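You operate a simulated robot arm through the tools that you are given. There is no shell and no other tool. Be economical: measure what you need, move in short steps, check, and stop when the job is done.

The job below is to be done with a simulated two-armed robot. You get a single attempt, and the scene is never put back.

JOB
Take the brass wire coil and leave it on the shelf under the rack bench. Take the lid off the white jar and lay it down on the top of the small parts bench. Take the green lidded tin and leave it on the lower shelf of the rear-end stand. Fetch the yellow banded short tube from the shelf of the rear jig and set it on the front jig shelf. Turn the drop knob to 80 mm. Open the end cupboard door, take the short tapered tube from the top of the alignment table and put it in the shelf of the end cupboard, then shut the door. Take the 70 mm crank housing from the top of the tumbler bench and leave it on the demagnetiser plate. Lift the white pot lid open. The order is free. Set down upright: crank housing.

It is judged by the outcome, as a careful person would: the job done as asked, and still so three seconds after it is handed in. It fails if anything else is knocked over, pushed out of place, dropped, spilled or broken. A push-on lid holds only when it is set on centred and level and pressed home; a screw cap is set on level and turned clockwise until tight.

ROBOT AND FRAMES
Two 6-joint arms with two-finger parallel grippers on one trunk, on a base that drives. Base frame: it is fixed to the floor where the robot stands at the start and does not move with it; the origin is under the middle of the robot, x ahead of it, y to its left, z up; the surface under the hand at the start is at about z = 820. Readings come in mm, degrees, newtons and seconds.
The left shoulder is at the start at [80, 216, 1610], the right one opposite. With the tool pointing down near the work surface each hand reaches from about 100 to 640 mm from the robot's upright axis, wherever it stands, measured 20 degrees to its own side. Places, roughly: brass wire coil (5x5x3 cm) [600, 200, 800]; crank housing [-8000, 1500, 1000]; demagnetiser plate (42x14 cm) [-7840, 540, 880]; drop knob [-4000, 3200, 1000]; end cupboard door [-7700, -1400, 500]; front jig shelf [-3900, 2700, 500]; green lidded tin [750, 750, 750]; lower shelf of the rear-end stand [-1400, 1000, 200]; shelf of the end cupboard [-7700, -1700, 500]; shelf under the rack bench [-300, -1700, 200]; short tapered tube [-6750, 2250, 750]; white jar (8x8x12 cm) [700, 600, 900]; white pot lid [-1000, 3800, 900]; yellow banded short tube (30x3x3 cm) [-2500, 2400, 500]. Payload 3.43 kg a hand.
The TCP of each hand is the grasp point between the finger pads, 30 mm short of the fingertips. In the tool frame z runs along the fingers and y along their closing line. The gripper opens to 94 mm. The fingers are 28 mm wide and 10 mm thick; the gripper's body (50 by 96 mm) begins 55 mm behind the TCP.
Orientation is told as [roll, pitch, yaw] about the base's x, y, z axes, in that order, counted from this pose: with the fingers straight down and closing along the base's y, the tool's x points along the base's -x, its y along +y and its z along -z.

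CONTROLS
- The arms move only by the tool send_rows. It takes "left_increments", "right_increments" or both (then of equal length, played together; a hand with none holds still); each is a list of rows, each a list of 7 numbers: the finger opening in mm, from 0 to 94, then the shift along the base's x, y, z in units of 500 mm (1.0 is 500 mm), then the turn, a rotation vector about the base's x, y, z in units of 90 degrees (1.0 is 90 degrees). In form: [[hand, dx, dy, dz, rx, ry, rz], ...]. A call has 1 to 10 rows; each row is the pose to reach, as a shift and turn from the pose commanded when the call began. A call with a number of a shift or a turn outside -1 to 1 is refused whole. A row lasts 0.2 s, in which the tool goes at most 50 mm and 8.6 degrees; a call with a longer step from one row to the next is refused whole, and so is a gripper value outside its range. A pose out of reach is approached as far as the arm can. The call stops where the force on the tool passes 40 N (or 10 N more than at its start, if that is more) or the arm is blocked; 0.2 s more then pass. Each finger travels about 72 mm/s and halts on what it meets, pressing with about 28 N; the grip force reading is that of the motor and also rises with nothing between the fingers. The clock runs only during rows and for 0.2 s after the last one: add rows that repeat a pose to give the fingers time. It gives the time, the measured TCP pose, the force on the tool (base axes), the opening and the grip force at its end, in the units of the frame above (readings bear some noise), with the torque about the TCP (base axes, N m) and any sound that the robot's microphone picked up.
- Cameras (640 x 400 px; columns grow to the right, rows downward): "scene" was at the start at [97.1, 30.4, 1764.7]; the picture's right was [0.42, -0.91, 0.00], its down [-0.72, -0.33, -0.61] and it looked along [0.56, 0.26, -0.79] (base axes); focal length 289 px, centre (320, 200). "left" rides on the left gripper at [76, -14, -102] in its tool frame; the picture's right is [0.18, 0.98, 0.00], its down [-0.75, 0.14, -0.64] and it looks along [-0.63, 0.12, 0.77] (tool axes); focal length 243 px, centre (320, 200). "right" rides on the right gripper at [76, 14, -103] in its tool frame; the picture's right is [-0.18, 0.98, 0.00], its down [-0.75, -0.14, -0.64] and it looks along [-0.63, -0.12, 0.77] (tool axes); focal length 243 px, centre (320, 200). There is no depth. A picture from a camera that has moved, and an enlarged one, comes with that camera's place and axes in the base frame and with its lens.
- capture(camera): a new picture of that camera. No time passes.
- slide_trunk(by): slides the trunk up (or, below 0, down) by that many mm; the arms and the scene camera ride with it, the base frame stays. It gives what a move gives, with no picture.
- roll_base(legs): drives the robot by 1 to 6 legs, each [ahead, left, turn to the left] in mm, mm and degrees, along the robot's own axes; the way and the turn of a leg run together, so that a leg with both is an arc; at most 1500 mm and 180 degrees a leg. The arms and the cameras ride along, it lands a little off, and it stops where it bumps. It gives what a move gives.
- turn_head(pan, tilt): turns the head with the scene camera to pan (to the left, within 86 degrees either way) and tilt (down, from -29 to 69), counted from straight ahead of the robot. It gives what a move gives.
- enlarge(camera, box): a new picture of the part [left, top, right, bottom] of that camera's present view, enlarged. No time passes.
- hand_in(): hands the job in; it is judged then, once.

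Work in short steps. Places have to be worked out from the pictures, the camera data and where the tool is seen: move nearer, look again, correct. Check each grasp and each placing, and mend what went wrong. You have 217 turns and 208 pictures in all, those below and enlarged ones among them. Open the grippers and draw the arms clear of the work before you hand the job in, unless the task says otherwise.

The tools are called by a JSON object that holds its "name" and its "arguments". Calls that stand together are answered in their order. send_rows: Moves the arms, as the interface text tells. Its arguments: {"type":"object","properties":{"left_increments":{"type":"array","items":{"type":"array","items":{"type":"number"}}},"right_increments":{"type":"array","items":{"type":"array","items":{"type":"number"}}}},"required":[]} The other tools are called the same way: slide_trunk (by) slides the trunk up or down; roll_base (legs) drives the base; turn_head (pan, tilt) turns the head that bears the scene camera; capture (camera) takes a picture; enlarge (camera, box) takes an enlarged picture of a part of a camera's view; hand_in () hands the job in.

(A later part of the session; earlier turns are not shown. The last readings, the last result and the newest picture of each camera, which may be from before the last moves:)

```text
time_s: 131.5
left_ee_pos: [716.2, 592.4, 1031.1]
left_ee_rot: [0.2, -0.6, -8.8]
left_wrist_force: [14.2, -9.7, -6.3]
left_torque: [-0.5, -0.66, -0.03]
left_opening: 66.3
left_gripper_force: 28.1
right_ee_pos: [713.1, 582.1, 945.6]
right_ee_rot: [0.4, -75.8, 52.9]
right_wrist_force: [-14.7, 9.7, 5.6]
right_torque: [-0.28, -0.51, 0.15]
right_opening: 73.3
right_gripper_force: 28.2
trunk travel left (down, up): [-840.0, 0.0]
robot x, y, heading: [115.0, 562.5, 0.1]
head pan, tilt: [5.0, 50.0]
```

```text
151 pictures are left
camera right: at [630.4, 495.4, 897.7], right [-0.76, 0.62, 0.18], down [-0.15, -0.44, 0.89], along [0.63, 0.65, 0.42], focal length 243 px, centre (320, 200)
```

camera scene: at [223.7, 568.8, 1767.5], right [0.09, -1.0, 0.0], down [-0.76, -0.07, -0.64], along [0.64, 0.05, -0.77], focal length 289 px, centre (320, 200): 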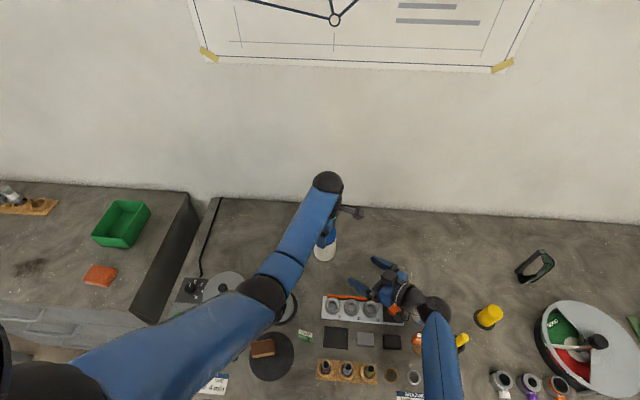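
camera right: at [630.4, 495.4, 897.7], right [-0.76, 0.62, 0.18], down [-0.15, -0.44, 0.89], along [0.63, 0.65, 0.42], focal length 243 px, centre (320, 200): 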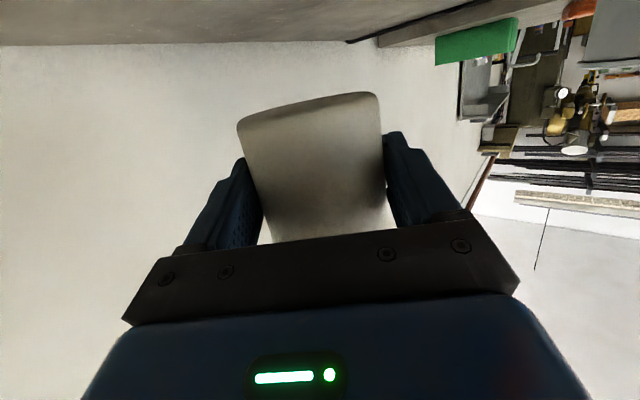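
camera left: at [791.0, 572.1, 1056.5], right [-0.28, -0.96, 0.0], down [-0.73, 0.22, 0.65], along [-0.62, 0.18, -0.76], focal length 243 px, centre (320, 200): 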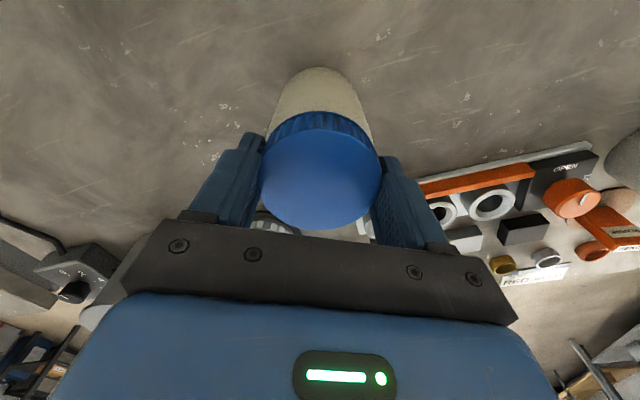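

The body is held (73 mm) with some side load; I ease it by 2.5 mm and then turn the cap counter-clockwise by 80°.

{"name": "send_rows", "arguments": {"left_increments": [[40, 0, 0, 0, 0, 0, 0], [40, 0, 0, 0, 0, 0, 0.09], [40, 0, 0, 0, 0, 0, 0.18], [40, 0, 0, 0, 0, 0, 0.27], [40, 0, 0, 0, 0, 0, 0.36], [40, 0, 0, 0, 0, 0, 0.45], [40, 0, 0, 0, 0, 0, 0.54], [40, 0, 0, 0, 0, 0, 0.63], [40, 0, 0, 0, 0, 0, 0.72], [40, 0, 0, 0, 0, 0, 0.81]], "right_increments": [[50, -0.005, 0.0035, 0, 0, 0, 0], [50, -0.005, 0.0035, 0, 0, 0, 0], [50, -0.005, 0.0035, 0, 0, 0, 0], [50, -0.005, 0.0035, 0, 0, 0, 0], [50, -0.005, 0.0035, 0, 0, 0, 0], [50, -0.005, 0.0035, 0, 0, 0, 0], [50, -0.005, 0.0035, 0, 0, 0, 0], [50, -0.005, 0.0035, 0, 0, 0, 0], [50, -0.005, 0.0035, 0, 0, 0, 0], [50, -0.005, 0.0035, 0, 0, 0, 0]]}}

{"name": "capture", "arguments": {"camera": "left"}}

```text
time_s: 133.7
left_ee_pos: [716.4, 592.6, 1030.7]
left_ee_rot: [0.0, -0.4, 64.3]
left_wrist_force: [15.8, -7.5, -0.3]
left_torque: [-0.42, -0.34, -0.08]
left_opening: 66.4
left_gripper_force: 27.9
right_ee_pos: [711.0, 583.1, 945.3]
right_ee_rot: [0.3, -75.8, 52.7]
right_wrist_force: [-16.0, 7.7, 0.4]
right_torque: [-0.23, -1.07, 0.31]
right_opening: 70.8
right_gripper_force: 28.0
trunk travel left (down, up): [-840.0, 0.0]
robot x, y, heading: [117.0, 561.2, -0.3]
head pan, tilt: [5.0, 50.0]
```

```text
150 pictures are left
camera left: at [697.1, 517.1, 1132.0], right [-0.97, 0.26, 0.0], down [0.2, 0.74, 0.65], along [0.17, 0.63, -0.76], focal length 243 px, centre (320, 200)
```

left: 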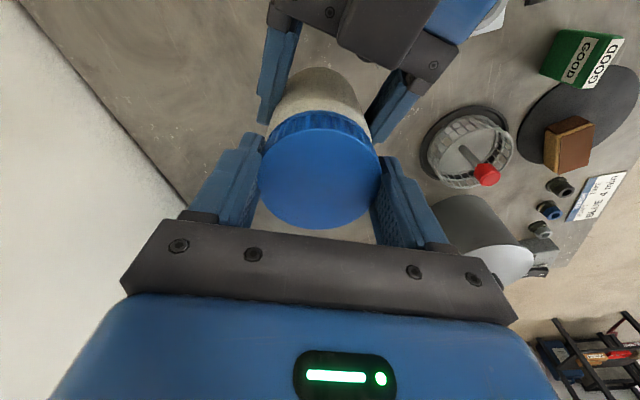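

I turn another 80° and then try raising the cap a few millimetres.

{"name": "send_rows", "arguments": {"left_increments": [[40, 0, 0, 0, 0, 0, 0.09], [40, 0, 0, 0, 0, 0, 0.18], [40, 0, 0, 0, 0, 0, 0.27], [40, 0, 0, 0, 0, 0, 0.36], [40, 0, 0, 0, 0, 0, 0.45], [40, 0, 0, 0, 0, 0, 0.54], [40, 0, 0, 0, 0, 0, 0.63], [40, 0, 0, 0, 0, 0, 0.72], [40, 0, 0, 0, 0, 0, 0.81], [40, 0, 0, 0, 0, 0, 0.9]]}}

{"name": "send_rows", "arguments": {"left_increments": [[40, 0, 0, 0.004, 0, 0, 0], [40, 0, 0, 0.008, 0, 0, 0], [40, 0, 0, 0.012, 0, 0, 0], [40, 0, 0, 0.012, 0, 0, 0]]}}

{"name": "capture", "arguments": {"camera": "left"}}

```text
time_s: 135.9
left_ee_pos: [718.0, 592.8, 1030.4]
left_ee_rot: [0.0, -0.1, 145.3]
left_wrist_force: [28.1, -1.1, 7.0]
left_torque: [0.0, -0.87, -0.08]
left_opening: 66.7
left_gripper_force: 28.0
right_ee_pos: [710.7, 582.0, 945.2]
right_ee_rot: [0.7, -75.7, 52.4]
right_wrist_force: [-27.7, 1.3, -7.6]
right_torque: [-0.18, -1.46, 0.33]
right_opening: 71.2
right_gripper_force: 27.5
trunk travel left (down, up): [-840.0, 0.0]
robot x, y, heading: [119.4, 563.4, -0.1]
head pan, tilt: [5.0, 50.0]
```

```text
time_s: 136.9
left_ee_pos: [715.4, 592.7, 1035.4]
left_ee_rot: [0.1, -0.2, 145.2]
left_wrist_force: [24.9, 2.7, -6.4]
left_torque: [0.3, -1.04, -0.08]
left_opening: 66.5
left_gripper_force: 27.7
right_ee_pos: [711.5, 583.5, 946.9]
right_ee_rot: [0.2, -76.0, 52.6]
right_wrist_force: [-25.9, -3.4, 4.6]
right_torque: [0.05, -1.32, 0.36]
right_opening: 72.4
right_gripper_force: 28.6
trunk travel left (down, up): [-840.0, 0.0]
robot x, y, heading: [115.9, 562.3, -0.1]
head pan, tilt: [5.0, 50.0]
```

```text
149 pictures are left
camera left: at [788.2, 561.3, 1136.6], right [-0.41, -0.91, 0.0], down [-0.7, 0.31, 0.65], along [-0.59, 0.26, -0.76], focal length 243 px, centre (320, 200)
```

left: 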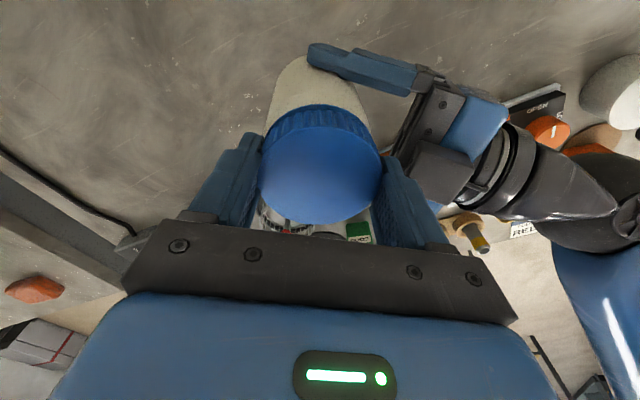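

The upward push felt while turning shows the thread is working loose. I open the left hand, rewind it, and will regrip for more turns.

{"name": "send_rows", "arguments": {"left_increments": [[88, 0, 0, 0, 0, 0, 0], [88, 0, 0, 0, 0, 0, 0], [88, 0, 0, 0, 0, 0, -0.09], [88, 0, 0, 0, 0, 0, -0.18], [88, 0, 0, 0, 0, 0, -0.27], [88, 0, 0, 0, 0, 0, -0.36], [88, 0, 0, 0, 0, 0, -0.45], [88, 0, 0, 0, 0, 0, -0.54], [88, 0, 0, 0, 0, 0, -0.63], [88, 0, 0, 0, 0, 0, -0.72]]}}

{"name": "send_rows", "arguments": {"left_increments": [[88, 0, 0, 0, 0, 0, -0.09], [88, 0, 0, 0, 0, 0, -0.18], [88, 0, 0, 0, 0, 0, -0.27], [88, 0, 0, 0, 0, 0, -0.36], [88, 0, 0, 0, 0, 0, -0.45], [88, 0, 0, 0, 0, 0, -0.54], [88, 0, 0, 0, 0, 0, -0.63], [88, 0, 0, 0, 0, 0, -0.72], [88, 0, 0, 0, 0, 0, -0.81], [88, 0, 0, 0, 0, 0, -0.9]]}}

{"name": "capture", "arguments": {"camera": "left"}}

```text
time_s: 139.1
left_ee_pos: [715.4, 593.1, 1036.7]
left_ee_rot: [0.2, -0.4, 80.2]
left_wrist_force: [0.3, 0.3, 0.0]
left_torque: [-0.01, -0.03, -0.01]
left_opening: 88.1
left_gripper_force: 0.1
right_ee_pos: [710.8, 582.5, 947.0]
right_ee_rot: [0.5, -75.8, 52.7]
right_wrist_force: [0.0, -0.5, -1.3]
right_torque: [-0.02, 0.01, 0.01]
right_opening: 70.6
right_gripper_force: 28.0
trunk travel left (down, up): [-840.0, 0.0]
robot x, y, heading: [118.3, 561.4, -0.0]
head pan, tilt: [5.0, 50.0]
```

```text
time_s: 141.3
left_ee_pos: [715.7, 592.9, 1036.2]
left_ee_rot: [0.1, -0.4, -0.7]
left_wrist_force: [0.1, -0.2, 0.3]
left_torque: [0.0, 0.0, 0.01]
left_opening: 87.9
left_gripper_force: 0.1
right_ee_pos: [710.9, 582.8, 945.7]
right_ee_rot: [0.4, -75.9, 52.8]
right_wrist_force: [-0.1, -0.6, -1.7]
right_torque: [-0.03, 0.06, -0.01]
right_opening: 70.9
right_gripper_force: 28.1
trunk travel left (down, up): [-840.0, 0.0]
robot x, y, heading: [115.4, 563.2, -0.3]
head pan, tilt: [5.0, 50.0]
```

```text
148 pictures are left
camera left: at [639.4, 579.5, 1137.4], right [-0.17, 0.99, 0.0], down [0.75, 0.13, 0.65], along [0.64, 0.11, -0.76], focal length 243 px, centre (320, 200)
```

left: 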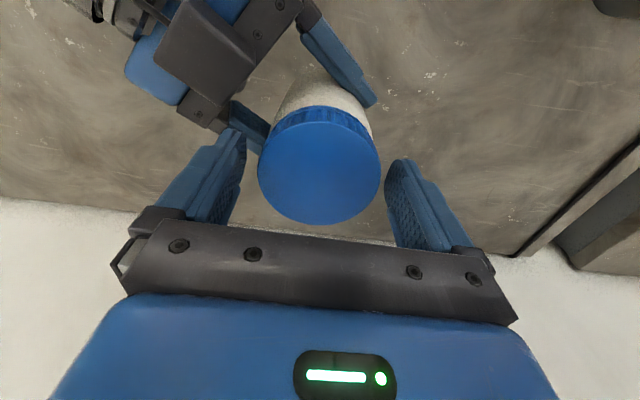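

Lid axis is ≈(710.5,591); I centre the left hand on it, close, and turn counter-clockwise in two calls with a slight rise.

{"name": "send_rows", "arguments": {"left_increments": [[88, -0.009, -0.003, 0, 0, 0, 0], [40, -0.009, -0.003, 0, 0, 0, 0], [40, -0.009, -0.003, 0, 0, 0, 0], [40, -0.009, -0.003, 0, 0, 0, 0.09], [40, -0.009, -0.003, 0, 0, 0, 0.18], [40, -0.009, -0.003, 0.0005, 0, 0, 0.27], [40, -0.009, -0.003, 0.0005, 0, 0, 0.36], [40, -0.009, -0.003, 0.001, 0, 0, 0.45], [40, -0.009, -0.003, 0.001, 0, 0, 0.54], [40, -0.009, -0.003, 0.0015, 0, 0, 0.63]]}}

{"name": "send_rows", "arguments": {"left_increments": [[40, 0, 0, 0, 0, 0, 0.09], [40, 0, 0, 0.0005, 0, 0, 0.18], [40, 0, 0, 0.0005, 0, 0, 0.27], [40, 0, 0, 0.001, 0, 0, 0.36], [40, 0, 0, 0.001, 0, 0, 0.45], [40, 0, 0, 0.0015, 0, 0, 0.54], [40, 0, 0, 0.0015, 0, 0, 0.63], [40, 0, 0, 0.002, 0, 0, 0.72], [40, 0, 0, 0.002, 0, 0, 0.81], [40, 0, 0, 0.002, 0, 0, 0.9]]}}

{"name": "send_rows", "arguments": {"left_increments": [[40, 0, 0, 0.004, 0, 0, 0], [40, 0, 0, 0.008, 0, 0, 0], [40, 0, 0, 0.012, 0, 0, 0], [40, 0, 0, 0.012, 0, 0, 0]]}}

{"name": "capture", "arguments": {"camera": "left"}}

```text
time_s: 143.5
left_ee_pos: [712.8, 591.4, 1038.7]
left_ee_rot: [0.1, -0.5, 56.2]
left_wrist_force: [11.7, -9.7, 2.0]
left_torque: [-0.27, -0.37, -0.16]
left_opening: 66.2
left_gripper_force: 28.0
right_ee_pos: [711.2, 583.9, 946.8]
right_ee_rot: [0.3, -75.7, 52.9]
right_wrist_force: [-11.3, 8.4, -2.9]
right_torque: [-0.64, -0.65, 0.27]
right_opening: 70.2
right_gripper_force: 28.2
trunk travel left (down, up): [-840.0, 0.0]
robot x, y, heading: [117.7, 563.5, -0.2]
head pan, tilt: [5.0, 50.0]
```

```text
time_s: 145.7
left_ee_pos: [713.0, 591.4, 1038.5]
left_ee_rot: [0.0, -0.1, 137.1]
left_wrist_force: [27.2, 3.9, 12.4]
left_torque: [0.33, -1.03, -0.41]
left_opening: 66.4
left_gripper_force: 27.8
right_ee_pos: [709.3, 581.5, 943.8]
right_ee_rot: [1.0, -75.6, 51.9]
right_wrist_force: [-26.9, -4.4, -13.2]
right_torque: [-0.08, -1.5, 0.67]
right_opening: 73.2
right_gripper_force: 28.2
trunk travel left (down, up): [-840.0, 0.0]
robot x, y, heading: [109.8, 564.7, -0.1]
head pan, tilt: [5.0, 50.0]
```

```text
time_s: 146.7
left_ee_pos: [711.3, 590.8, 1042.8]
left_ee_rot: [0.2, -0.3, 137.0]
left_wrist_force: [23.9, 1.5, 2.2]
left_torque: [0.1, -0.73, -0.19]
left_opening: 66.2
left_gripper_force: 27.5
right_ee_pos: [712.4, 584.6, 946.4]
right_ee_rot: [0.3, -75.9, 52.7]
right_wrist_force: [-24.1, -1.4, -4.2]
right_torque: [-0.01, -1.56, 0.39]
right_opening: 74.2
right_gripper_force: 28.4
trunk travel left (down, up): [-840.0, 0.0]
robot x, y, heading: [121.6, 564.4, -0.2]
head pan, tilt: [5.0, 50.0]
```

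```text
147 pictures are left
camera left: at [778.4, 549.2, 1145.2], right [-0.54, -0.84, 0.0], down [-0.64, 0.41, 0.65], along [-0.55, 0.35, -0.76], focal length 243 px, centre (320, 200)
```

left: 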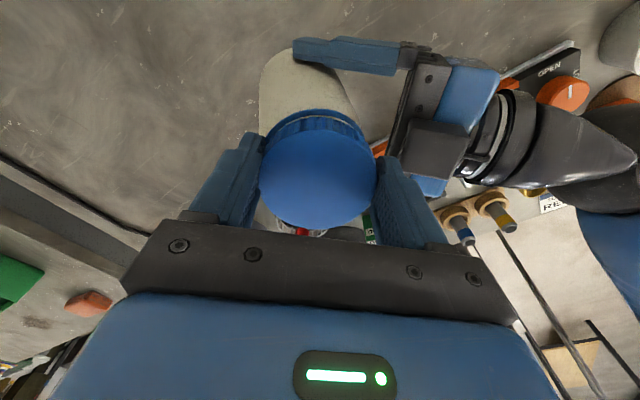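

The cap has risen about 6 mm with little force; it may be nearly free. I raise it 12 mm more in gentle steps.

{"name": "send_rows", "arguments": {"left_increments": [[40, 0, 0, 0.006, 0, 0, 0], [40, 0, 0, 0.012, 0, 0, 0], [40, 0, 0, 0.018, 0, 0, 0], [40, 0, 0, 0.024, 0, 0, 0], [40, 0, 0, 0.024, 0, 0, 0]]}}

{"name": "capture", "arguments": {"camera": "left"}}

{"name": "enlarge", "arguments": {"camera": "scene", "box": [240, 160, 480, 310]}}

```text
time_s: 147.9
left_ee_pos: [710.7, 590.8, 1054.5]
left_ee_rot: [0.3, -0.4, 137.1]
left_wrist_force: [3.7, -3.8, -3.1]
left_torque: [-0.09, -0.04, 0.02]
left_opening: 66.3
left_gripper_force: 28.3
right_ee_pos: [712.3, 582.3, 946.0]
right_ee_rot: [0.4, -75.9, 52.6]
right_wrist_force: [-4.5, 3.4, 1.4]
right_torque: [-0.34, -0.32, 0.03]
right_opening: 74.6
right_gripper_force: 27.9
trunk travel left (down, up): [-840.0, 0.0]
robot x, y, heading: [118.4, 563.1, 0.0]
head pan, tilt: [5.0, 50.0]
```

```text
146 pictures are left
camera left: at [777.7, 549.1, 1156.5], right [-0.54, -0.84, 0.0], down [-0.64, 0.41, 0.65], along [-0.55, 0.35, -0.76], focal length 243 px, centre (320, 200)
```

left: 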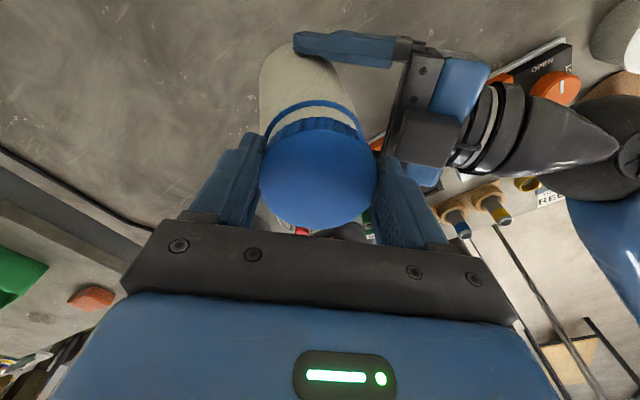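

```text
2.67 times, centred on (360, 235) of scene
camera zoom: at [222.2, 569.0, 1767.6], right [0.09, -1.0, 0.0], down [-0.76, -0.07, -0.64], along [0.64, 0.05, -0.77], focal length 772 px, centre (213, 107)
```

zoom: 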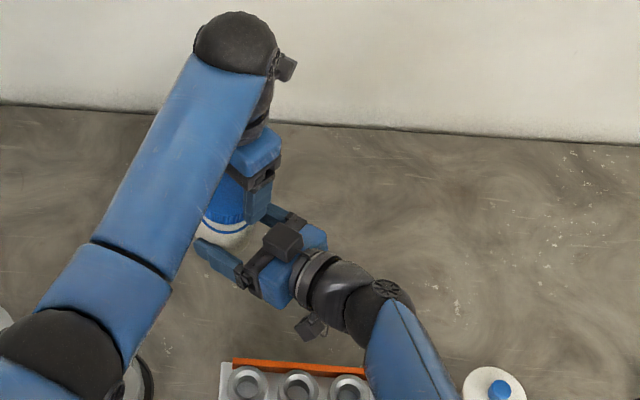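

A white gap shows between the cap and the jar's blue collar. I lower the right hand with the jar by 30 mm to part them fully.

{"name": "send_rows", "arguments": {"right_increments": [[50, 0, 0, -0.012, 0, 0, 0], [50, 0, 0, -0.024, 0, 0, 0], [50, 0, 0, -0.036, 0, 0, 0], [50, 0, 0, -0.048, 0, 0, 0], [50, 0, 0, -0.06, 0, 0, 0], [50, 0, 0, -0.06, 0, 0, 0]]}}

{"name": "capture", "arguments": {"camera": "left"}}

{"name": "capture", "arguments": {"camera": "right"}}

```text
time_s: 149.3
left_ee_pos: [710.8, 590.1, 1054.6]
left_ee_rot: [0.2, -0.4, 137.0]
left_wrist_force: [0.3, -0.3, -0.6]
left_torque: [-0.01, -0.02, 0.03]
left_opening: 66.3
left_gripper_force: 27.5
right_ee_pos: [711.3, 582.6, 915.6]
right_ee_rot: [0.4, -75.8, 52.7]
right_wrist_force: [0.1, 0.6, -1.3]
right_torque: [0.01, 0.01, -0.03]
right_opening: 68.9
right_gripper_force: 28.2
trunk travel left (down, up): [-840.0, 0.0]
robot x, y, heading: [117.1, 563.7, 0.2]
head pan, tilt: [5.0, 50.0]
```

```text
144 pictures are left
camera left: at [778.1, 549.4, 1157.0], right [-0.54, -0.84, 0.0], down [-0.64, 0.41, 0.65], along [-0.55, 0.35, -0.76], focal length 243 px, centre (320, 200)
```

left: 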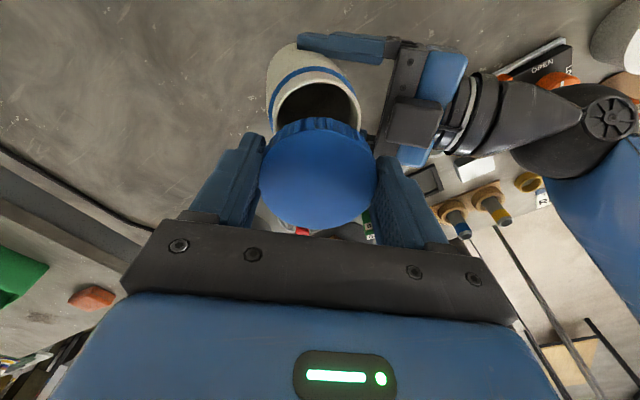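

```text
143 pictures are left
camera right: at [628.7, 496.4, 867.9], right [-0.76, 0.63, 0.18], down [-0.15, -0.44, 0.89], along [0.64, 0.65, 0.42], focal length 243 px, centre (320, 200)
```

right: 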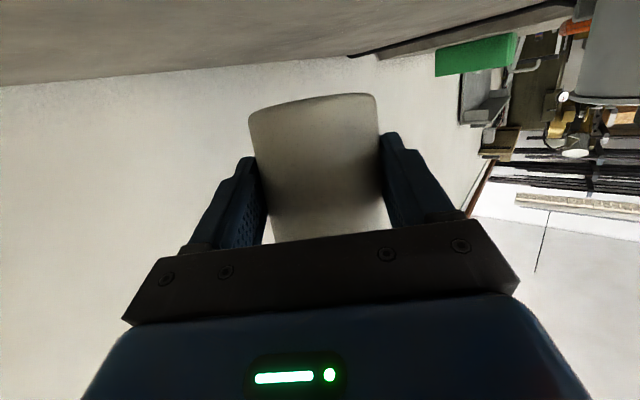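

The lid is off and the jar is open and upright in the right hand. Its camera would touch the table if I lowered it, so first I lay the lid on the free bench spot at about (712,745), then use the left hand from above to set the jar down.

{"name": "send_rows", "arguments": {"left_increments": [[40, 0, 0.08, 0, 0, 0, 0], [40, 0, 0.16, 0, 0, 0, 0], [40, 0, 0.24, 0, 0, 0, 0], [40, 0, 0.31, 0, 0, 0, 0], [40, 0, 0.31, -0.08, 0, 0, 0], [40, 0, 0.31, -0.16, 0, 0, 0], [40, 0, 0.31, -0.24, 0, 0, 0], [40, 0, 0.31, -0.32, 0, 0, 0], [40, 0, 0.31, -0.36, 0, 0, 0]]}}

{"name": "send_rows", "arguments": {"left_increments": [[40, 0, 0, -0.012, 0, 0, 0], [40, 0, 0, -0.02, 0, 0, 0], [40, 0, 0, -0.028, 0, 0, 0], [40, 0, 0, -0.034, 0, 0, 0], [40, 0, 0, -0.04, 0, 0, 0], [40, 0, 0, -0.046, 0, 0, 0], [40, 0, 0, -0.052, 0, 0, 0]]}}

{"name": "capture", "arguments": {"camera": "left"}}

```text
time_s: 151.3
left_ee_pos: [712.0, 747.2, 875.0]
left_ee_rot: [0.3, -0.4, 137.0]
left_wrist_force: [-0.1, -0.5, -0.3]
left_torque: [-0.01, 0.01, -0.04]
left_opening: 66.1
left_gripper_force: 28.1
right_ee_pos: [712.3, 583.7, 915.9]
right_ee_rot: [0.5, -75.8, 52.5]
right_wrist_force: [0.9, -0.4, -2.6]
right_torque: [-0.03, 0.02, -0.01]
right_opening: 68.8
right_gripper_force: 27.9
trunk travel left (down, up): [-840.0, 0.0]
robot x, y, heading: [113.9, 563.8, -0.1]
head pan, tilt: [5.0, 50.0]
```

```text
time_s: 152.9
left_ee_pos: [708.9, 746.5, 852.5]
left_ee_rot: [0.1, -0.5, 137.1]
left_wrist_force: [-1.1, 1.1, 0.4]
left_torque: [0.04, -0.01, -0.01]
left_opening: 66.0
left_gripper_force: 28.2
left hand out of reach, approached as far as the arm can: row 7
right_ee_pos: [712.0, 583.0, 915.7]
right_ee_rot: [0.3, -75.8, 52.6]
right_wrist_force: [0.1, 0.5, -1.8]
right_torque: [0.0, 0.03, -0.01]
right_opening: 68.8
right_gripper_force: 28.1
trunk travel left (down, up): [-840.0, 0.0]
robot x, y, heading: [115.7, 562.0, -0.0]
head pan, tilt: [5.0, 50.0]
```

```text
142 pictures are left
camera left: at [775.4, 705.0, 954.1], right [-0.54, -0.84, 0.0], down [-0.64, 0.41, 0.65], along [-0.55, 0.35, -0.76], focal length 243 px, centre (320, 200)
```

left: 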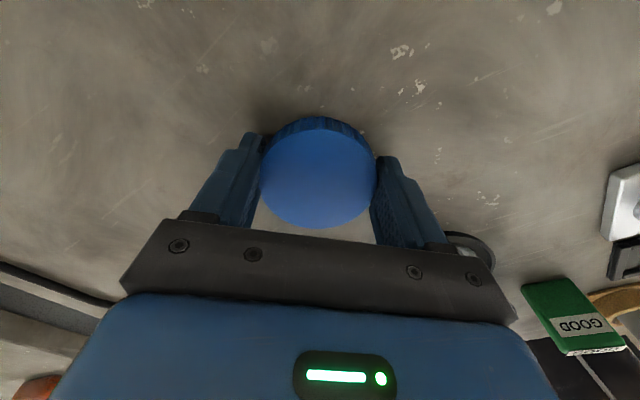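

Just out of reach with no contact yet; I come 30 mm nearer and lower the last few millimetres.

{"name": "send_rows", "arguments": {"left_increments": [[40, -0.03, 0, 0.004, 0, 0, 0], [40, -0.06, 0, 0.004, 0, 0, 0], [40, -0.06, 0, -0.002, 0, 0, 0], [40, -0.06, 0, -0.008, 0, 0, 0], [40, -0.06, 0, -0.014, 0, 0, 0], [40, -0.06, 0, -0.02, 0, 0, 0]]}}

```text
time_s: 154.3
left_ee_pos: [678.6, 746.6, 849.6]
left_ee_rot: [-0.1, -0.2, 137.1]
left_wrist_force: [-16.9, 0.7, 30.4]
left_torque: [-1.05, 0.94, -0.56]
left_opening: 66.3
left_gripper_force: 28.2
right_ee_pos: [707.8, 583.0, 918.6]
right_ee_rot: [-0.2, -75.9, 53.2]
right_wrist_force: [-0.6, -0.5, -1.9]
right_torque: [-0.05, 0.01, -0.01]
right_opening: 68.8
right_gripper_force: 27.9
trunk travel left (down, up): [-840.0, 0.0]
robot x, y, heading: [112.9, 568.7, 0.1]
head pan, tilt: [5.0, 50.0]
stopped in row 6 (left hand): the force on the tool passed its limit at 44 N (the readings are from after the stop); the commanded pose is now the measured one
```

Contact at z≈850: the lid is on the bench. I release it and rise.

{"name": "send_rows", "arguments": {"left_increments": [[66, 0, 0, 0.004, 0, 0, 0], [88, 0, 0, 0.004, 0, 0, 0], [88, 0, 0, 0.004, 0, 0, 0], [88, 0, 0, 0.06, 0, 0, 0], [88, 0, 0, 0.15, 0, 0, 0], [88, 0, 0, 0.24, 0, 0, -0.05], [88, 0, 0, 0.33, 0, 0, -0.13], [88, 0, 0, 0.38, 0, 0, -0.22], [88, 0, 0, 0.38, 0, 0, -0.31], [88, 0, 0, 0.38, 0, 0, -0.4]]}}

{"name": "capture", "arguments": {"camera": "left"}}

```text
time_s: 156.5
left_ee_pos: [681.4, 746.3, 1037.8]
left_ee_rot: [0.1, -0.2, 101.0]
left_wrist_force: [0.6, -1.1, -0.5]
left_torque: [-0.01, -0.03, 0.0]
left_opening: 88.1
left_gripper_force: 0.0
right_ee_pos: [711.6, 584.1, 915.8]
right_ee_rot: [0.4, -75.7, 52.6]
right_wrist_force: [-0.4, 0.0, -1.3]
right_torque: [-0.01, -0.02, 0.01]
right_opening: 68.4
right_gripper_force: 27.7
trunk travel left (down, up): [-840.0, 0.0]
robot x, y, heading: [117.9, 565.1, 0.1]
head pan, tilt: [5.0, 50.0]
```

```text
141 pictures are left
camera left: at [711.2, 674.4, 1139.2], right [-0.93, -0.37, 0.0], down [-0.28, 0.71, 0.64], along [-0.24, 0.6, -0.76], focal length 243 px, centre (320, 200)
```

left: 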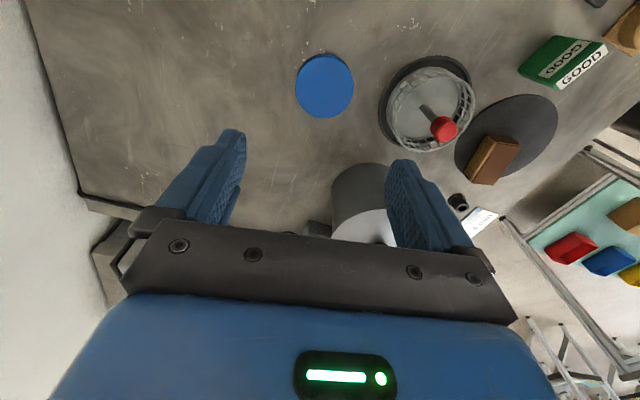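

The lid lies flat on the bench. I now bring the left hand above the open jar with yaw ≈53°, clear of the right fingers, and look.

{"name": "send_rows", "arguments": {"left_increments": [[94, 0.008, -0.04, 0.03, 0, 0, -0.09], [94, 0.016, -0.08, 0.03, 0, 0, -0.18], [94, 0.024, -0.13, 0.03, 0, 0, -0.27], [94, 0.036, -0.19, 0.03, 0, 0, -0.36], [94, 0.048, -0.25, 0.03, 0, 0, -0.45], [94, 0.06, -0.316, 0.03, 0, 0, -0.535], [94, 0.06, -0.316, 0.03, 0, 0, -0.535]]}}

{"name": "capture", "arguments": {"camera": "left"}}

```text
time_s: 158.1
left_ee_pos: [712.1, 587.9, 1051.4]
left_ee_rot: [0.0, -0.1, 52.8]
left_wrist_force: [0.3, -0.4, -0.4]
left_torque: [0.0, 0.01, -0.01]
left_opening: 93.9
left_gripper_force: 0.1
right_ee_pos: [711.3, 582.5, 915.6]
right_ee_rot: [0.4, -75.8, 52.7]
right_wrist_force: [0.8, -0.4, -1.5]
right_torque: [-0.03, 0.0, -0.03]
right_opening: 68.9
right_gripper_force: 28.4
trunk travel left (down, up): [-840.0, 0.0]
robot x, y, heading: [116.7, 561.5, -0.1]
head pan, tilt: [5.0, 50.0]
```

```text
140 pictures are left
camera left: at [677.9, 518.3, 1153.5], right [-0.89, 0.45, 0.0], down [0.34, 0.68, 0.64], along [0.29, 0.58, -0.77], focal length 243 px, centre (320, 200)
```

left: 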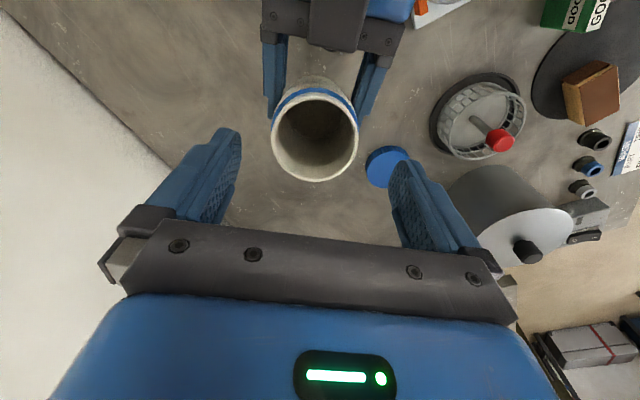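

Rim centre ≈ (717,590). I descend the left hand over the rim to z≈972 and close on the jar's top.

{"name": "send_rows", "arguments": {"left_increments": [[94, 0.009, 0.004, -0.05, 0, 0, 0], [94, 0.009, 0.004, -0.1, 0, 0, 0], [94, 0.009, 0.004, -0.158, 0, 0, 0], [94, 0.009, 0.004, -0.158, 0, 0, 0], [50, 0.009, 0.004, -0.158, 0, 0, 0], [50, 0.009, 0.004, -0.158, 0, 0, 0], [50, 0.009, 0.004, -0.158, 0, 0, 0]]}}

{"name": "capture", "arguments": {"camera": "left"}}

```text
time_s: 159.7
left_ee_pos: [717.0, 589.8, 971.7]
left_ee_rot: [-0.1, -0.2, 52.9]
left_wrist_force: [7.2, -1.9, -4.5]
left_torque: [-0.01, -0.33, 0.02]
left_opening: 69.2
left_gripper_force: 28.0
right_ee_pos: [711.8, 583.0, 916.8]
right_ee_rot: [0.5, -75.9, 52.8]
right_wrist_force: [-8.0, 1.6, 4.4]
right_torque: [-0.09, -0.1, 0.03]
right_opening: 68.8
right_gripper_force: 28.6
trunk travel left (down, up): [-840.0, 0.0]
robot x, y, heading: [113.5, 562.1, -0.1]
head pan, tilt: [5.0, 50.0]
```

```text
139 pictures are left
camera left: at [682.6, 521.0, 1074.7], right [-0.9, 0.45, 0.0], down [0.34, 0.69, 0.64], along [0.29, 0.58, -0.76], focal length 243 px, centre (320, 200)
```

left: 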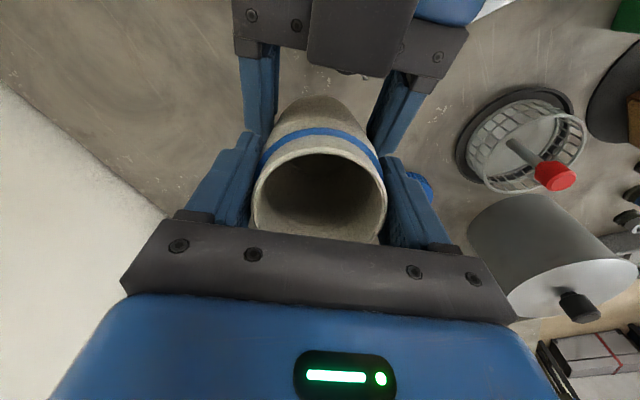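

The left hand holds the jar's top (69 mm). I open the right hand and withdraw it along its axis.

{"name": "send_rows", "arguments": {"right_increments": [[94, 0, 0, 0, 0, 0, 0], [94, 0, 0, 0, 0, 0, 0], [94, 0, 0, 0, 0, 0, 0], [94, -0.04, -0.053, 0.018, 0, 0, 0], [94, -0.085, -0.113, 0.038, 0, 0, 0], [94, -0.13, -0.173, 0.058, 0, 0, 0], [94, -0.175, -0.233, 0.078, 0, 0, 0], [94, -0.22, -0.293, 0.1, 0, 0, 0]]}}

```text
time_s: 161.5
left_ee_pos: [716.2, 590.3, 973.4]
left_ee_rot: [0.0, -0.2, 52.9]
left_wrist_force: [0.1, 0.3, -0.2]
left_torque: [-0.02, -0.01, 0.03]
left_opening: 69.4
left_gripper_force: 28.1
right_ee_pos: [600.2, 436.3, 967.2]
right_ee_rot: [0.4, -75.9, 52.8]
right_wrist_force: [-0.6, -0.5, -0.1]
right_torque: [-0.02, -0.03, -0.02]
right_opening: 93.9
right_gripper_force: 0.3
trunk travel left (down, up): [-840.0, 0.0]
robot x, y, heading: [115.2, 561.7, -0.2]
head pan, tilt: [5.0, 50.0]
```

The left force reads near zero; I check that the jar is still held.

{"name": "capture", "arguments": {"camera": "left"}}

{"name": "capture", "arguments": {"camera": "right"}}

```text
138 pictures are left
camera left: at [681.2, 520.5, 1075.3], right [-0.9, 0.45, 0.0], down [0.34, 0.68, 0.64], along [0.29, 0.58, -0.76], focal length 243 px, centre (320, 200)
```

left: 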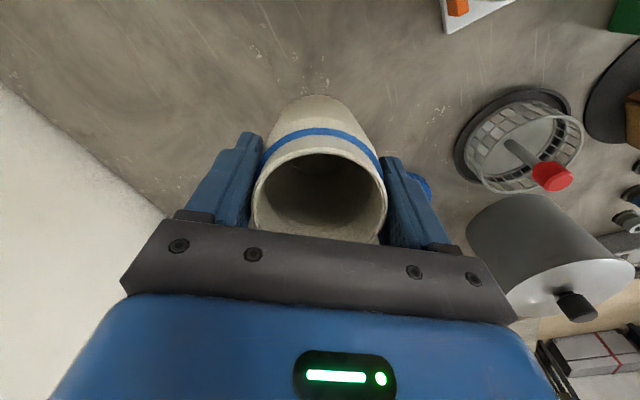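

```text
137 pictures are left
camera right: at [517.3, 349.6, 919.2], right [-0.76, 0.63, 0.18], down [-0.15, -0.44, 0.89], along [0.63, 0.65, 0.42], focal length 243 px, centre (320, 200)
```

right: 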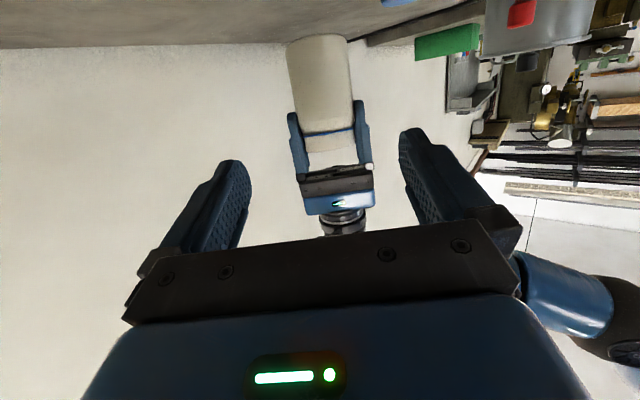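

The jar is held and hangs upright. I lower it onto its old place in small steps.

{"name": "send_rows", "arguments": {"left_increments": [[50, 0, 0, -0.05, 0, 0, 0], [50, 0, 0, -0.085, 0, 0, 0], [50, 0, 0, -0.093, 0, 0, 0], [50, 0, 0, -0.1, 0, 0, 0], [50, 0, 0, -0.106, 0, 0, 0], [50, 0, 0, -0.112, 0, 0, 0], [50, 0, 0, -0.118, 0, 0, 0], [50, 0, 0, -0.124, 0, 0, 0]]}}

```text
time_s: 163.3
left_ee_pos: [717.3, 591.5, 915.0]
left_ee_rot: [-0.6, -0.4, 52.9]
left_wrist_force: [3.4, 6.0, 38.3]
left_torque: [0.3, -0.19, -0.01]
left_opening: 69.6
left_gripper_force: 27.8
right_ee_pos: [598.1, 437.3, 968.3]
right_ee_rot: [-0.5, -75.9, 53.4]
right_wrist_force: [-0.5, -0.2, 0.0]
right_torque: [-0.03, -0.01, -0.01]
right_opening: 93.7
right_gripper_force: 0.1
trunk travel left (down, up): [-840.0, 0.0]
robot x, y, heading: [115.4, 563.9, -0.1]
head pan, tilt: [5.0, 50.0]
```

Jar stands on the bench. I release it and rise with the left, while the right hand turns back to its tool-down carry pose.

{"name": "send_rows", "arguments": {"left_increments": [[94, 0, 0, 0.005, 0, 0, 0], [94, 0, 0, 0.005, 0, 0, 0], [94, 0, 0, 0.005, 0, 0, 0], [94, 0, 0, 0.08, 0, 0, 0], [94, 0, 0, 0.17, 0, 0, 0], [94, 0, 0, 0.26, 0, 0, 0], [94, -0.08, 0.04, 0.27, 0, 0, -0.09], [94, -0.16, 0.08, 0.27, 0, 0, -0.18], [94, -0.24, 0.12, 0.27, 0, 0, -0.27], [94, -0.32, 0.16, 0.27, 0, 0, -0.36]], "right_increments": [[94, -0.033, -0.025, 0.012, -0.0349, 0.07, -0.0454], [94, -0.066, -0.05, 0.024, -0.0698, 0.14, -0.0908], [94, -0.1, -0.075, 0.036, -0.1047, 0.21, -0.136], [94, -0.133, -0.1, 0.048, -0.1396, 0.28, -0.1816], [94, -0.166, -0.125, 0.06, -0.1745, 0.35, -0.227], [94, -0.2, -0.15, 0.072, -0.2094, 0.42, -0.2724], [94, -0.233, -0.175, 0.084, -0.2443, 0.49, -0.3178], [94, -0.266, -0.2, 0.096, -0.2792, 0.56, -0.3632], [94, -0.3, -0.225, 0.108, -0.3141, 0.63, -0.4086], [94, -0.33, -0.25, 0.12, -0.349, 0.7, -0.454]]}}

{"name": "capture", "arguments": {"camera": "scene"}}

```text
time_s: 165.5
left_ee_pos: [557.2, 671.1, 1046.1]
left_ee_rot: [-0.1, -0.2, 20.3]
left_wrist_force: [-0.3, -0.2, -1.0]
left_torque: [-0.01, 0.02, -0.01]
left_opening: 94.2
left_gripper_force: 0.0
right_ee_pos: [434.3, 311.1, 1027.3]
right_ee_rot: [2.9, -7.1, 3.8]
right_wrist_force: [0.4, 1.1, 0.2]
right_torque: [-0.01, 0.0, 0.01]
right_opening: 94.1
right_gripper_force: 0.1
trunk travel left (down, up): [-840.0, 0.0]
robot x, y, heading: [117.5, 560.6, -0.1]
head pan, tilt: [5.0, 50.0]
```

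```text
136 pictures are left
camera scene: at [220.0, 569.8, 1767.8], right [0.09, -1.0, 0.0], down [-0.76, -0.07, -0.64], along [0.64, 0.05, -0.77], focal length 289 px, centre (320, 200)
```

scene: 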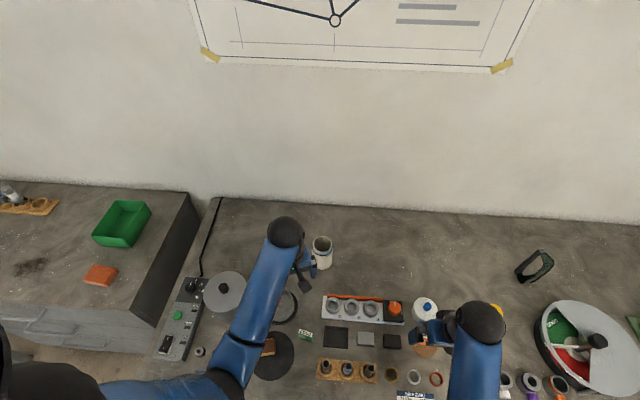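

Jar and lid are done. I tuck both hands, back off, turn to face +y and drive up the aisle at x≈−350 towards the white pot.

{"name": "send_rows", "arguments": {"left_increments": [[94, -0.053, 0.079, 0, 0, 0, -0.08], [94, -0.106, 0.158, 0, 0, 0, -0.16], [94, -0.159, 0.237, 0, 0, 0, -0.22], [94, -0.212, 0.316, 0, 0, 0, -0.22], [94, -0.265, 0.395, 0, 0, 0, -0.22], [94, -0.318, 0.472, 0, 0, 0, -0.22]], "right_increments": [[94, 0, 0, 0.04, -0.0349, 0.07, -0.0454], [94, 0, 0, 0.04, -0.0349, 0.078, -0.0454], [94, 0, 0, 0.04, -0.0349, 0.078, -0.0454], [94, 0, 0, 0.04, -0.0349, 0.078, -0.0454], [94, 0, 0, 0.04, -0.0349, 0.078, -0.0454], [94, 0, 0, 0.04, -0.0349, 0.078, -0.0454]]}}

{"name": "roll_base", "arguments": {"legs": [[-470, 0, 0], [0, 0, 90], [1400, 0, 0]]}}

{"name": "turn_head", "arguments": {"pan": 20, "tilt": 20}}

{"name": "capture", "arguments": {"camera": "scene"}}

```text
time_s: 166.9
left_ee_pos: [395.5, 904.4, 1044.2]
left_ee_rot: [-0.1, -0.2, 0.7]
left_wrist_force: [0.4, 0.0, 0.7]
left_torque: [0.01, 0.0, 0.04]
left_opening: 93.8
left_gripper_force: 0.0
left hand out of reach, approached as far as the arm can: row 2
right_ee_pos: [435.7, 312.0, 1046.7]
right_ee_rot: [0.1, 0.0, 0.0]
right_wrist_force: [-0.4, -0.2, 0.2]
right_torque: [-0.04, -0.01, 0.01]
right_opening: 93.9
right_gripper_force: 0.1
trunk travel left (down, up): [-840.0, 0.0]
robot x, y, heading: [118.9, 560.6, -0.2]
head pan, tilt: [5.0, 50.0]
```

```text
time_s: 180.1
left_ee_pos: [-728.3, 2234.1, 1045.6]
left_ee_rot: [0.0, -0.2, 92.2]
left_wrist_force: [0.2, -0.4, 0.8]
left_torque: [0.01, 0.02, 0.02]
left_opening: 93.8
left_gripper_force: 0.1
right_ee_pos: [-135.9, 2288.8, 1046.1]
right_ee_rot: [0.0, -0.1, 91.4]
right_wrist_force: [-0.2, -0.8, -0.5]
right_torque: [-0.02, 0.01, 0.0]
right_opening: 93.7
right_gripper_force: 0.0
trunk travel left (down, up): [-840.0, 0.0]
robot x, y, heading: [-379.5, 1960.0, 91.3]
head pan, tilt: [5.0, 50.0]
```

```text
time_s: 181.1
left_ee_pos: [-728.6, 2234.6, 1044.7]
left_ee_rot: [0.0, -0.1, 92.2]
left_wrist_force: [1.1, -0.9, -0.1]
left_torque: [0.0, 0.0, 0.03]
left_opening: 94.1
left_gripper_force: 0.1
right_ee_pos: [-135.7, 2289.1, 1046.1]
right_ee_rot: [0.1, -0.1, 91.5]
right_wrist_force: [0.6, -0.3, 0.6]
right_torque: [0.02, 0.01, 0.02]
right_opening: 94.0
right_gripper_force: 0.0
trunk travel left (down, up): [-840.0, 0.0]
robot x, y, heading: [-383.0, 1960.8, 91.6]
head pan, tilt: [20.0, 20.0]
```

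```text
135 pictures are left
camera scene: at [-415.4, 2078.9, 1813.1], right [0.93, 0.36, 0.0], down [0.12, -0.32, -0.94], along [-0.34, 0.87, -0.34], focal length 289 px, centre (320, 200)
```

scene: 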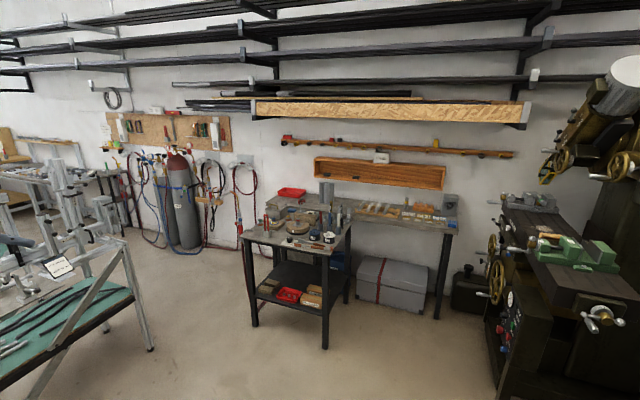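

The white pot should project near (331,234), on the black stand. I enlarge there.

{"name": "enlarge", "arguments": {"camera": "scene", "box": [225, 170, 385, 270]}}

```text
4.00 times, centred on (305, 220) of scene
camera zoom: at [-415.4, 2078.9, 1813.1], right [0.93, 0.36, 0.0], down [0.12, -0.32, -0.94], along [-0.34, 0.87, -0.34], focal length 1157 px, centre (380, 120)
```

zoom: 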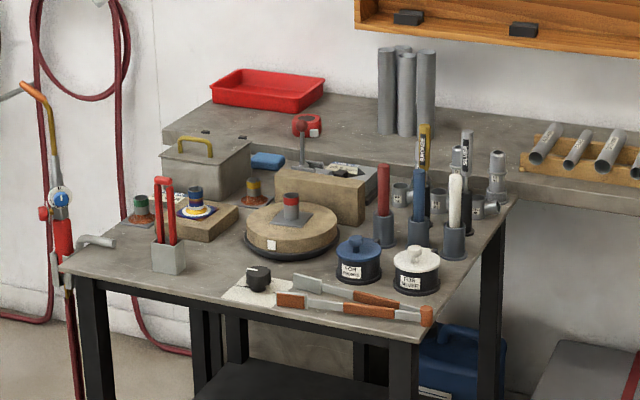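

The white-lidded pot "FOR SILVER" is at about (−1024,3805) near the stand's front right corner. I drive to about (−1150,3250) facing it.

{"name": "roll_base", "arguments": {"legs": [[0, 0, -1.5], [1250, 767, 0]]}}

{"name": "turn_head", "arguments": {"pan": -10, "tilt": 50}}

{"name": "capture", "arguments": {"camera": "scene"}}

{"name": "capture", "arguments": {"camera": "right"}}

```text
time_s: 188.7
left_ee_pos: [-1490.5, 3496.2, 1046.3]
left_ee_rot: [0.0, -0.2, 91.4]
left_wrist_force: [-0.9, -1.0, -0.1]
left_torque: [0.0, -0.01, -0.02]
left_opening: 94.1
left_gripper_force: 0.0
right_ee_pos: [-897.3, 3540.3, 1045.8]
right_ee_rot: [0.1, 0.0, 90.4]
right_wrist_force: [0.0, -0.7, 0.4]
right_torque: [0.0, 0.0, 0.01]
right_opening: 94.0
right_gripper_force: 0.0
trunk travel left (down, up): [-840.0, 0.0]
robot x, y, heading: [-1147.5, 3216.4, 90.5]
head pan, tilt: [20.0, 20.0]
```

```text
time_s: 189.7
left_ee_pos: [-1490.3, 3495.4, 1047.2]
left_ee_rot: [0.0, -0.1, 91.3]
left_wrist_force: [0.5, -0.3, -0.6]
left_torque: [0.02, -0.01, -0.02]
left_opening: 93.9
left_gripper_force: 0.1
right_ee_pos: [-898.2, 3541.6, 1046.1]
right_ee_rot: [0.2, 0.0, 90.5]
right_wrist_force: [-0.6, -0.2, -0.2]
right_torque: [-0.04, 0.0, 0.0]
right_opening: 93.7
right_gripper_force: 0.1
trunk travel left (down, up): [-840.0, 0.0]
robot x, y, heading: [-1145.6, 3214.2, 90.2]
head pan, tilt: [-10.0, 50.0]
```

```text
133 pictures are left
camera scene: at [-1135.8, 3324.4, 1767.7], right [0.99, -0.16, 0.0], down [-0.13, -0.76, -0.64], along [0.11, 0.63, -0.77], focal length 289 px, centre (320, 200)
```

scene: 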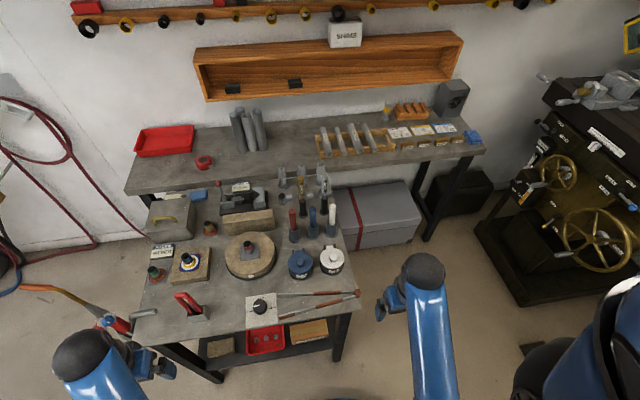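

```text
132 pictures are left
camera right: at [-911.6, 3464.8, 1148.9], right [-0.98, 0.17, 0.0], down [0.14, 0.75, 0.64], along [0.11, 0.63, -0.77], focal length 243 px, centre (320, 200)
```

right: 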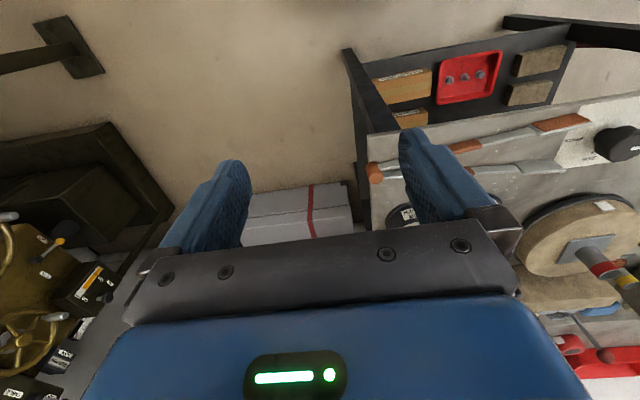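

{"name": "enlarge", "arguments": {"camera": "scene", "box": [250, 210, 410, 310]}}

```text
4.00 times, centred on (330, 260) of scene
camera zoom: at [-1135.8, 3324.4, 1767.7], right [0.99, -0.16, 0.0], down [-0.13, -0.76, -0.64], along [0.11, 0.63, -0.77], focal length 1157 px, centre (280, -40)
```

zoom: 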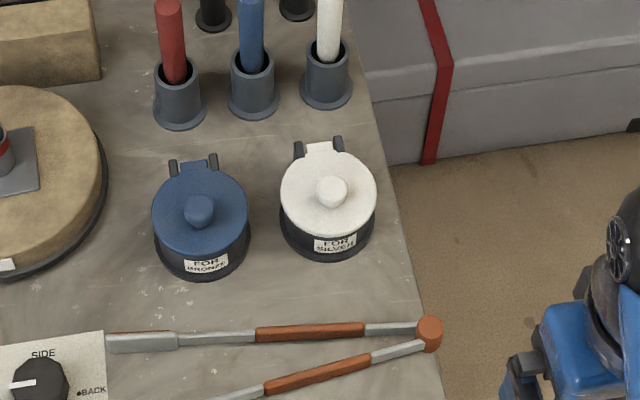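

The lid is hinged at the back with a knob on top; I plan to pinch the knob with fingers closing along x and swing it on an arc. First I bring the right hand above to measure.

{"name": "send_rows", "arguments": {"right_increments": [[60, -0.04, 0.08, 0, 0, 0, 0], [60, -0.08, 0.16, 0, 0, 0, 0], [60, -0.12, 0.24, 0, 0, 0, 0], [60, -0.16, 0.32, 0, 0, 0, 0], [60, -0.2, 0.4, 0, 0, 0, 0], [60, -0.23, 0.475, 0, 0, 0, 0]]}}

{"name": "capture", "arguments": {"camera": "right"}}

```text
time_s: 191.1
left_ee_pos: [-1491.4, 3499.0, 1044.3]
left_ee_rot: [-0.2, -0.1, 91.3]
left_wrist_force: [0.4, 0.2, -0.4]
left_torque: [0.0, -0.03, -0.01]
left_opening: 94.0
left_gripper_force: 0.0
right_ee_pos: [-1013.7, 3780.9, 1044.7]
right_ee_rot: [0.1, 0.0, 90.5]
right_wrist_force: [0.3, 0.2, -0.2]
right_torque: [-0.04, 0.0, -0.01]
right_opening: 59.7
right_gripper_force: 0.1
right hand out of reach, approached as far as the arm can: row 1, 2
trunk travel left (down, up): [-840.0, 0.0]
robot x, y, heading: [-1143.5, 3218.7, 90.6]
head pan, tilt: [-10.0, 50.0]
```

```text
130 pictures are left
camera right: at [-1027.5, 3704.5, 1148.0], right [-0.98, 0.18, 0.0], down [0.14, 0.76, 0.64], along [0.11, 0.63, -0.77], focal length 243 px, centre (320, 200)
```

right: 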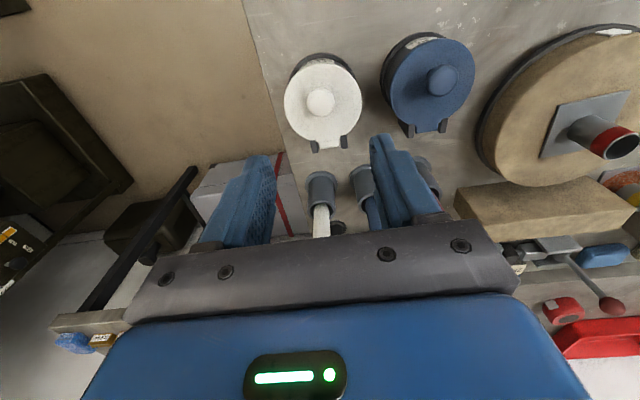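

Knob ≈ (−1013,3785, z≈892). I go lower to refine before gripping.

{"name": "send_rows", "arguments": {"right_increments": [[60, 0, 0.006, -0.06, 0, 0, 0], [60, 0, 0.006, -0.13, 0, 0, 0], [60, 0, 0.006, -0.13, 0, 0, 0]]}}

{"name": "capture", "arguments": {"camera": "right"}}

```text
time_s: 191.9
left_ee_pos: [-1490.5, 3497.2, 1045.0]
left_ee_rot: [0.0, 0.0, 91.3]
left_wrist_force: [-0.1, 0.2, 0.6]
left_torque: [0.01, 0.03, 0.02]
left_opening: 93.9
left_gripper_force: 0.1
right_ee_pos: [-1013.2, 3781.7, 980.7]
right_ee_rot: [0.0, -0.1, 90.5]
right_wrist_force: [-0.3, 1.0, -0.4]
right_torque: [0.01, 0.03, -0.01]
right_opening: 59.9
right_gripper_force: 0.0
trunk travel left (down, up): [-840.0, 0.0]
robot x, y, heading: [-1146.5, 3219.4, 90.5]
head pan, tilt: [-10.0, 50.0]
```

```text
129 pictures are left
camera right: at [-1026.9, 3705.2, 1084.1], right [-0.98, 0.17, 0.0], down [0.14, 0.75, 0.64], along [0.11, 0.63, -0.77], focal length 243 px, centre (320, 200)
```

right: 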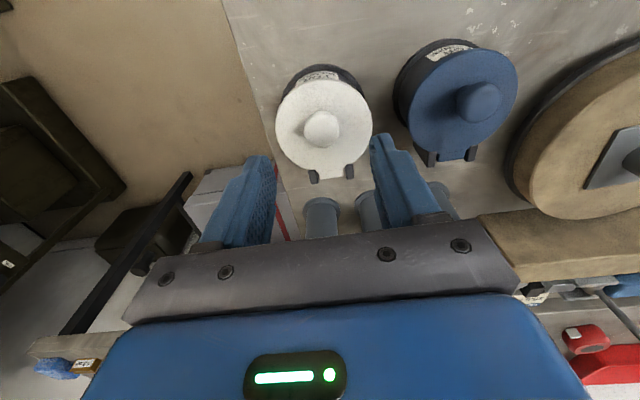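

Refined: knob at (−1014,3781), z≈905; hinge at y≈3832. I descend to TCP z≈930 and pinch the knob at the fingertips.

{"name": "send_rows", "arguments": {"right_increments": [[50, -0.001, 0, -0.05, 0, 0, 0], [50, -0.001, 0, -0.09, 0, 0, 0], [50, -0.001, 0, -0.102, 0, 0, 0], [10, -0.001, 0, -0.102, 0, 0, 0], [10, -0.001, 0, -0.102, 0, 0, 0], [10, -0.001, 0, -0.102, 0, 0, 0]]}}

{"name": "capture", "arguments": {"camera": "right"}}

```text
time_s: 193.3
left_ee_pos: [-1491.1, 3496.5, 1045.0]
left_ee_rot: [-0.1, 0.0, 91.3]
left_wrist_force: [0.1, 0.3, 0.8]
left_torque: [-0.02, 0.01, -0.03]
left_opening: 94.0
left_gripper_force: 0.1
right_ee_pos: [-1014.9, 3783.4, 929.5]
right_ee_rot: [0.2, 0.0, 90.5]
right_wrist_force: [-5.5, -1.4, -1.6]
right_torque: [-0.11, 0.15, 0.06]
right_opening: 24.8
right_gripper_force: 44.7
trunk travel left (down, up): [-840.0, 0.0]
robot x, y, heading: [-1148.4, 3220.0, 90.4]
head pan, tilt: [-10.0, 50.0]
```

```text
128 pictures are left
camera right: at [-1028.4, 3704.7, 1032.6], right [-0.98, 0.17, 0.0], down [0.13, 0.75, 0.64], along [0.11, 0.63, -0.77], focal length 243 px, centre (320, 200)
```

right: 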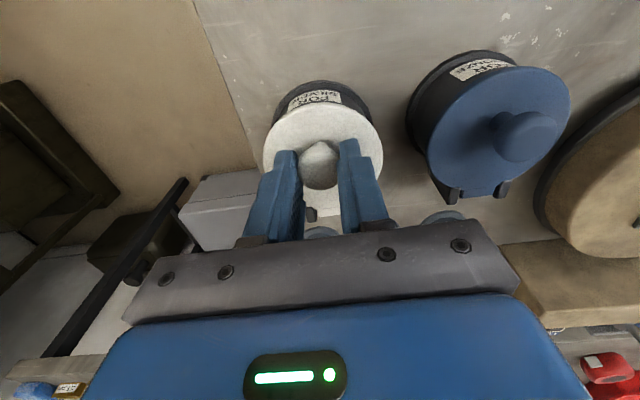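

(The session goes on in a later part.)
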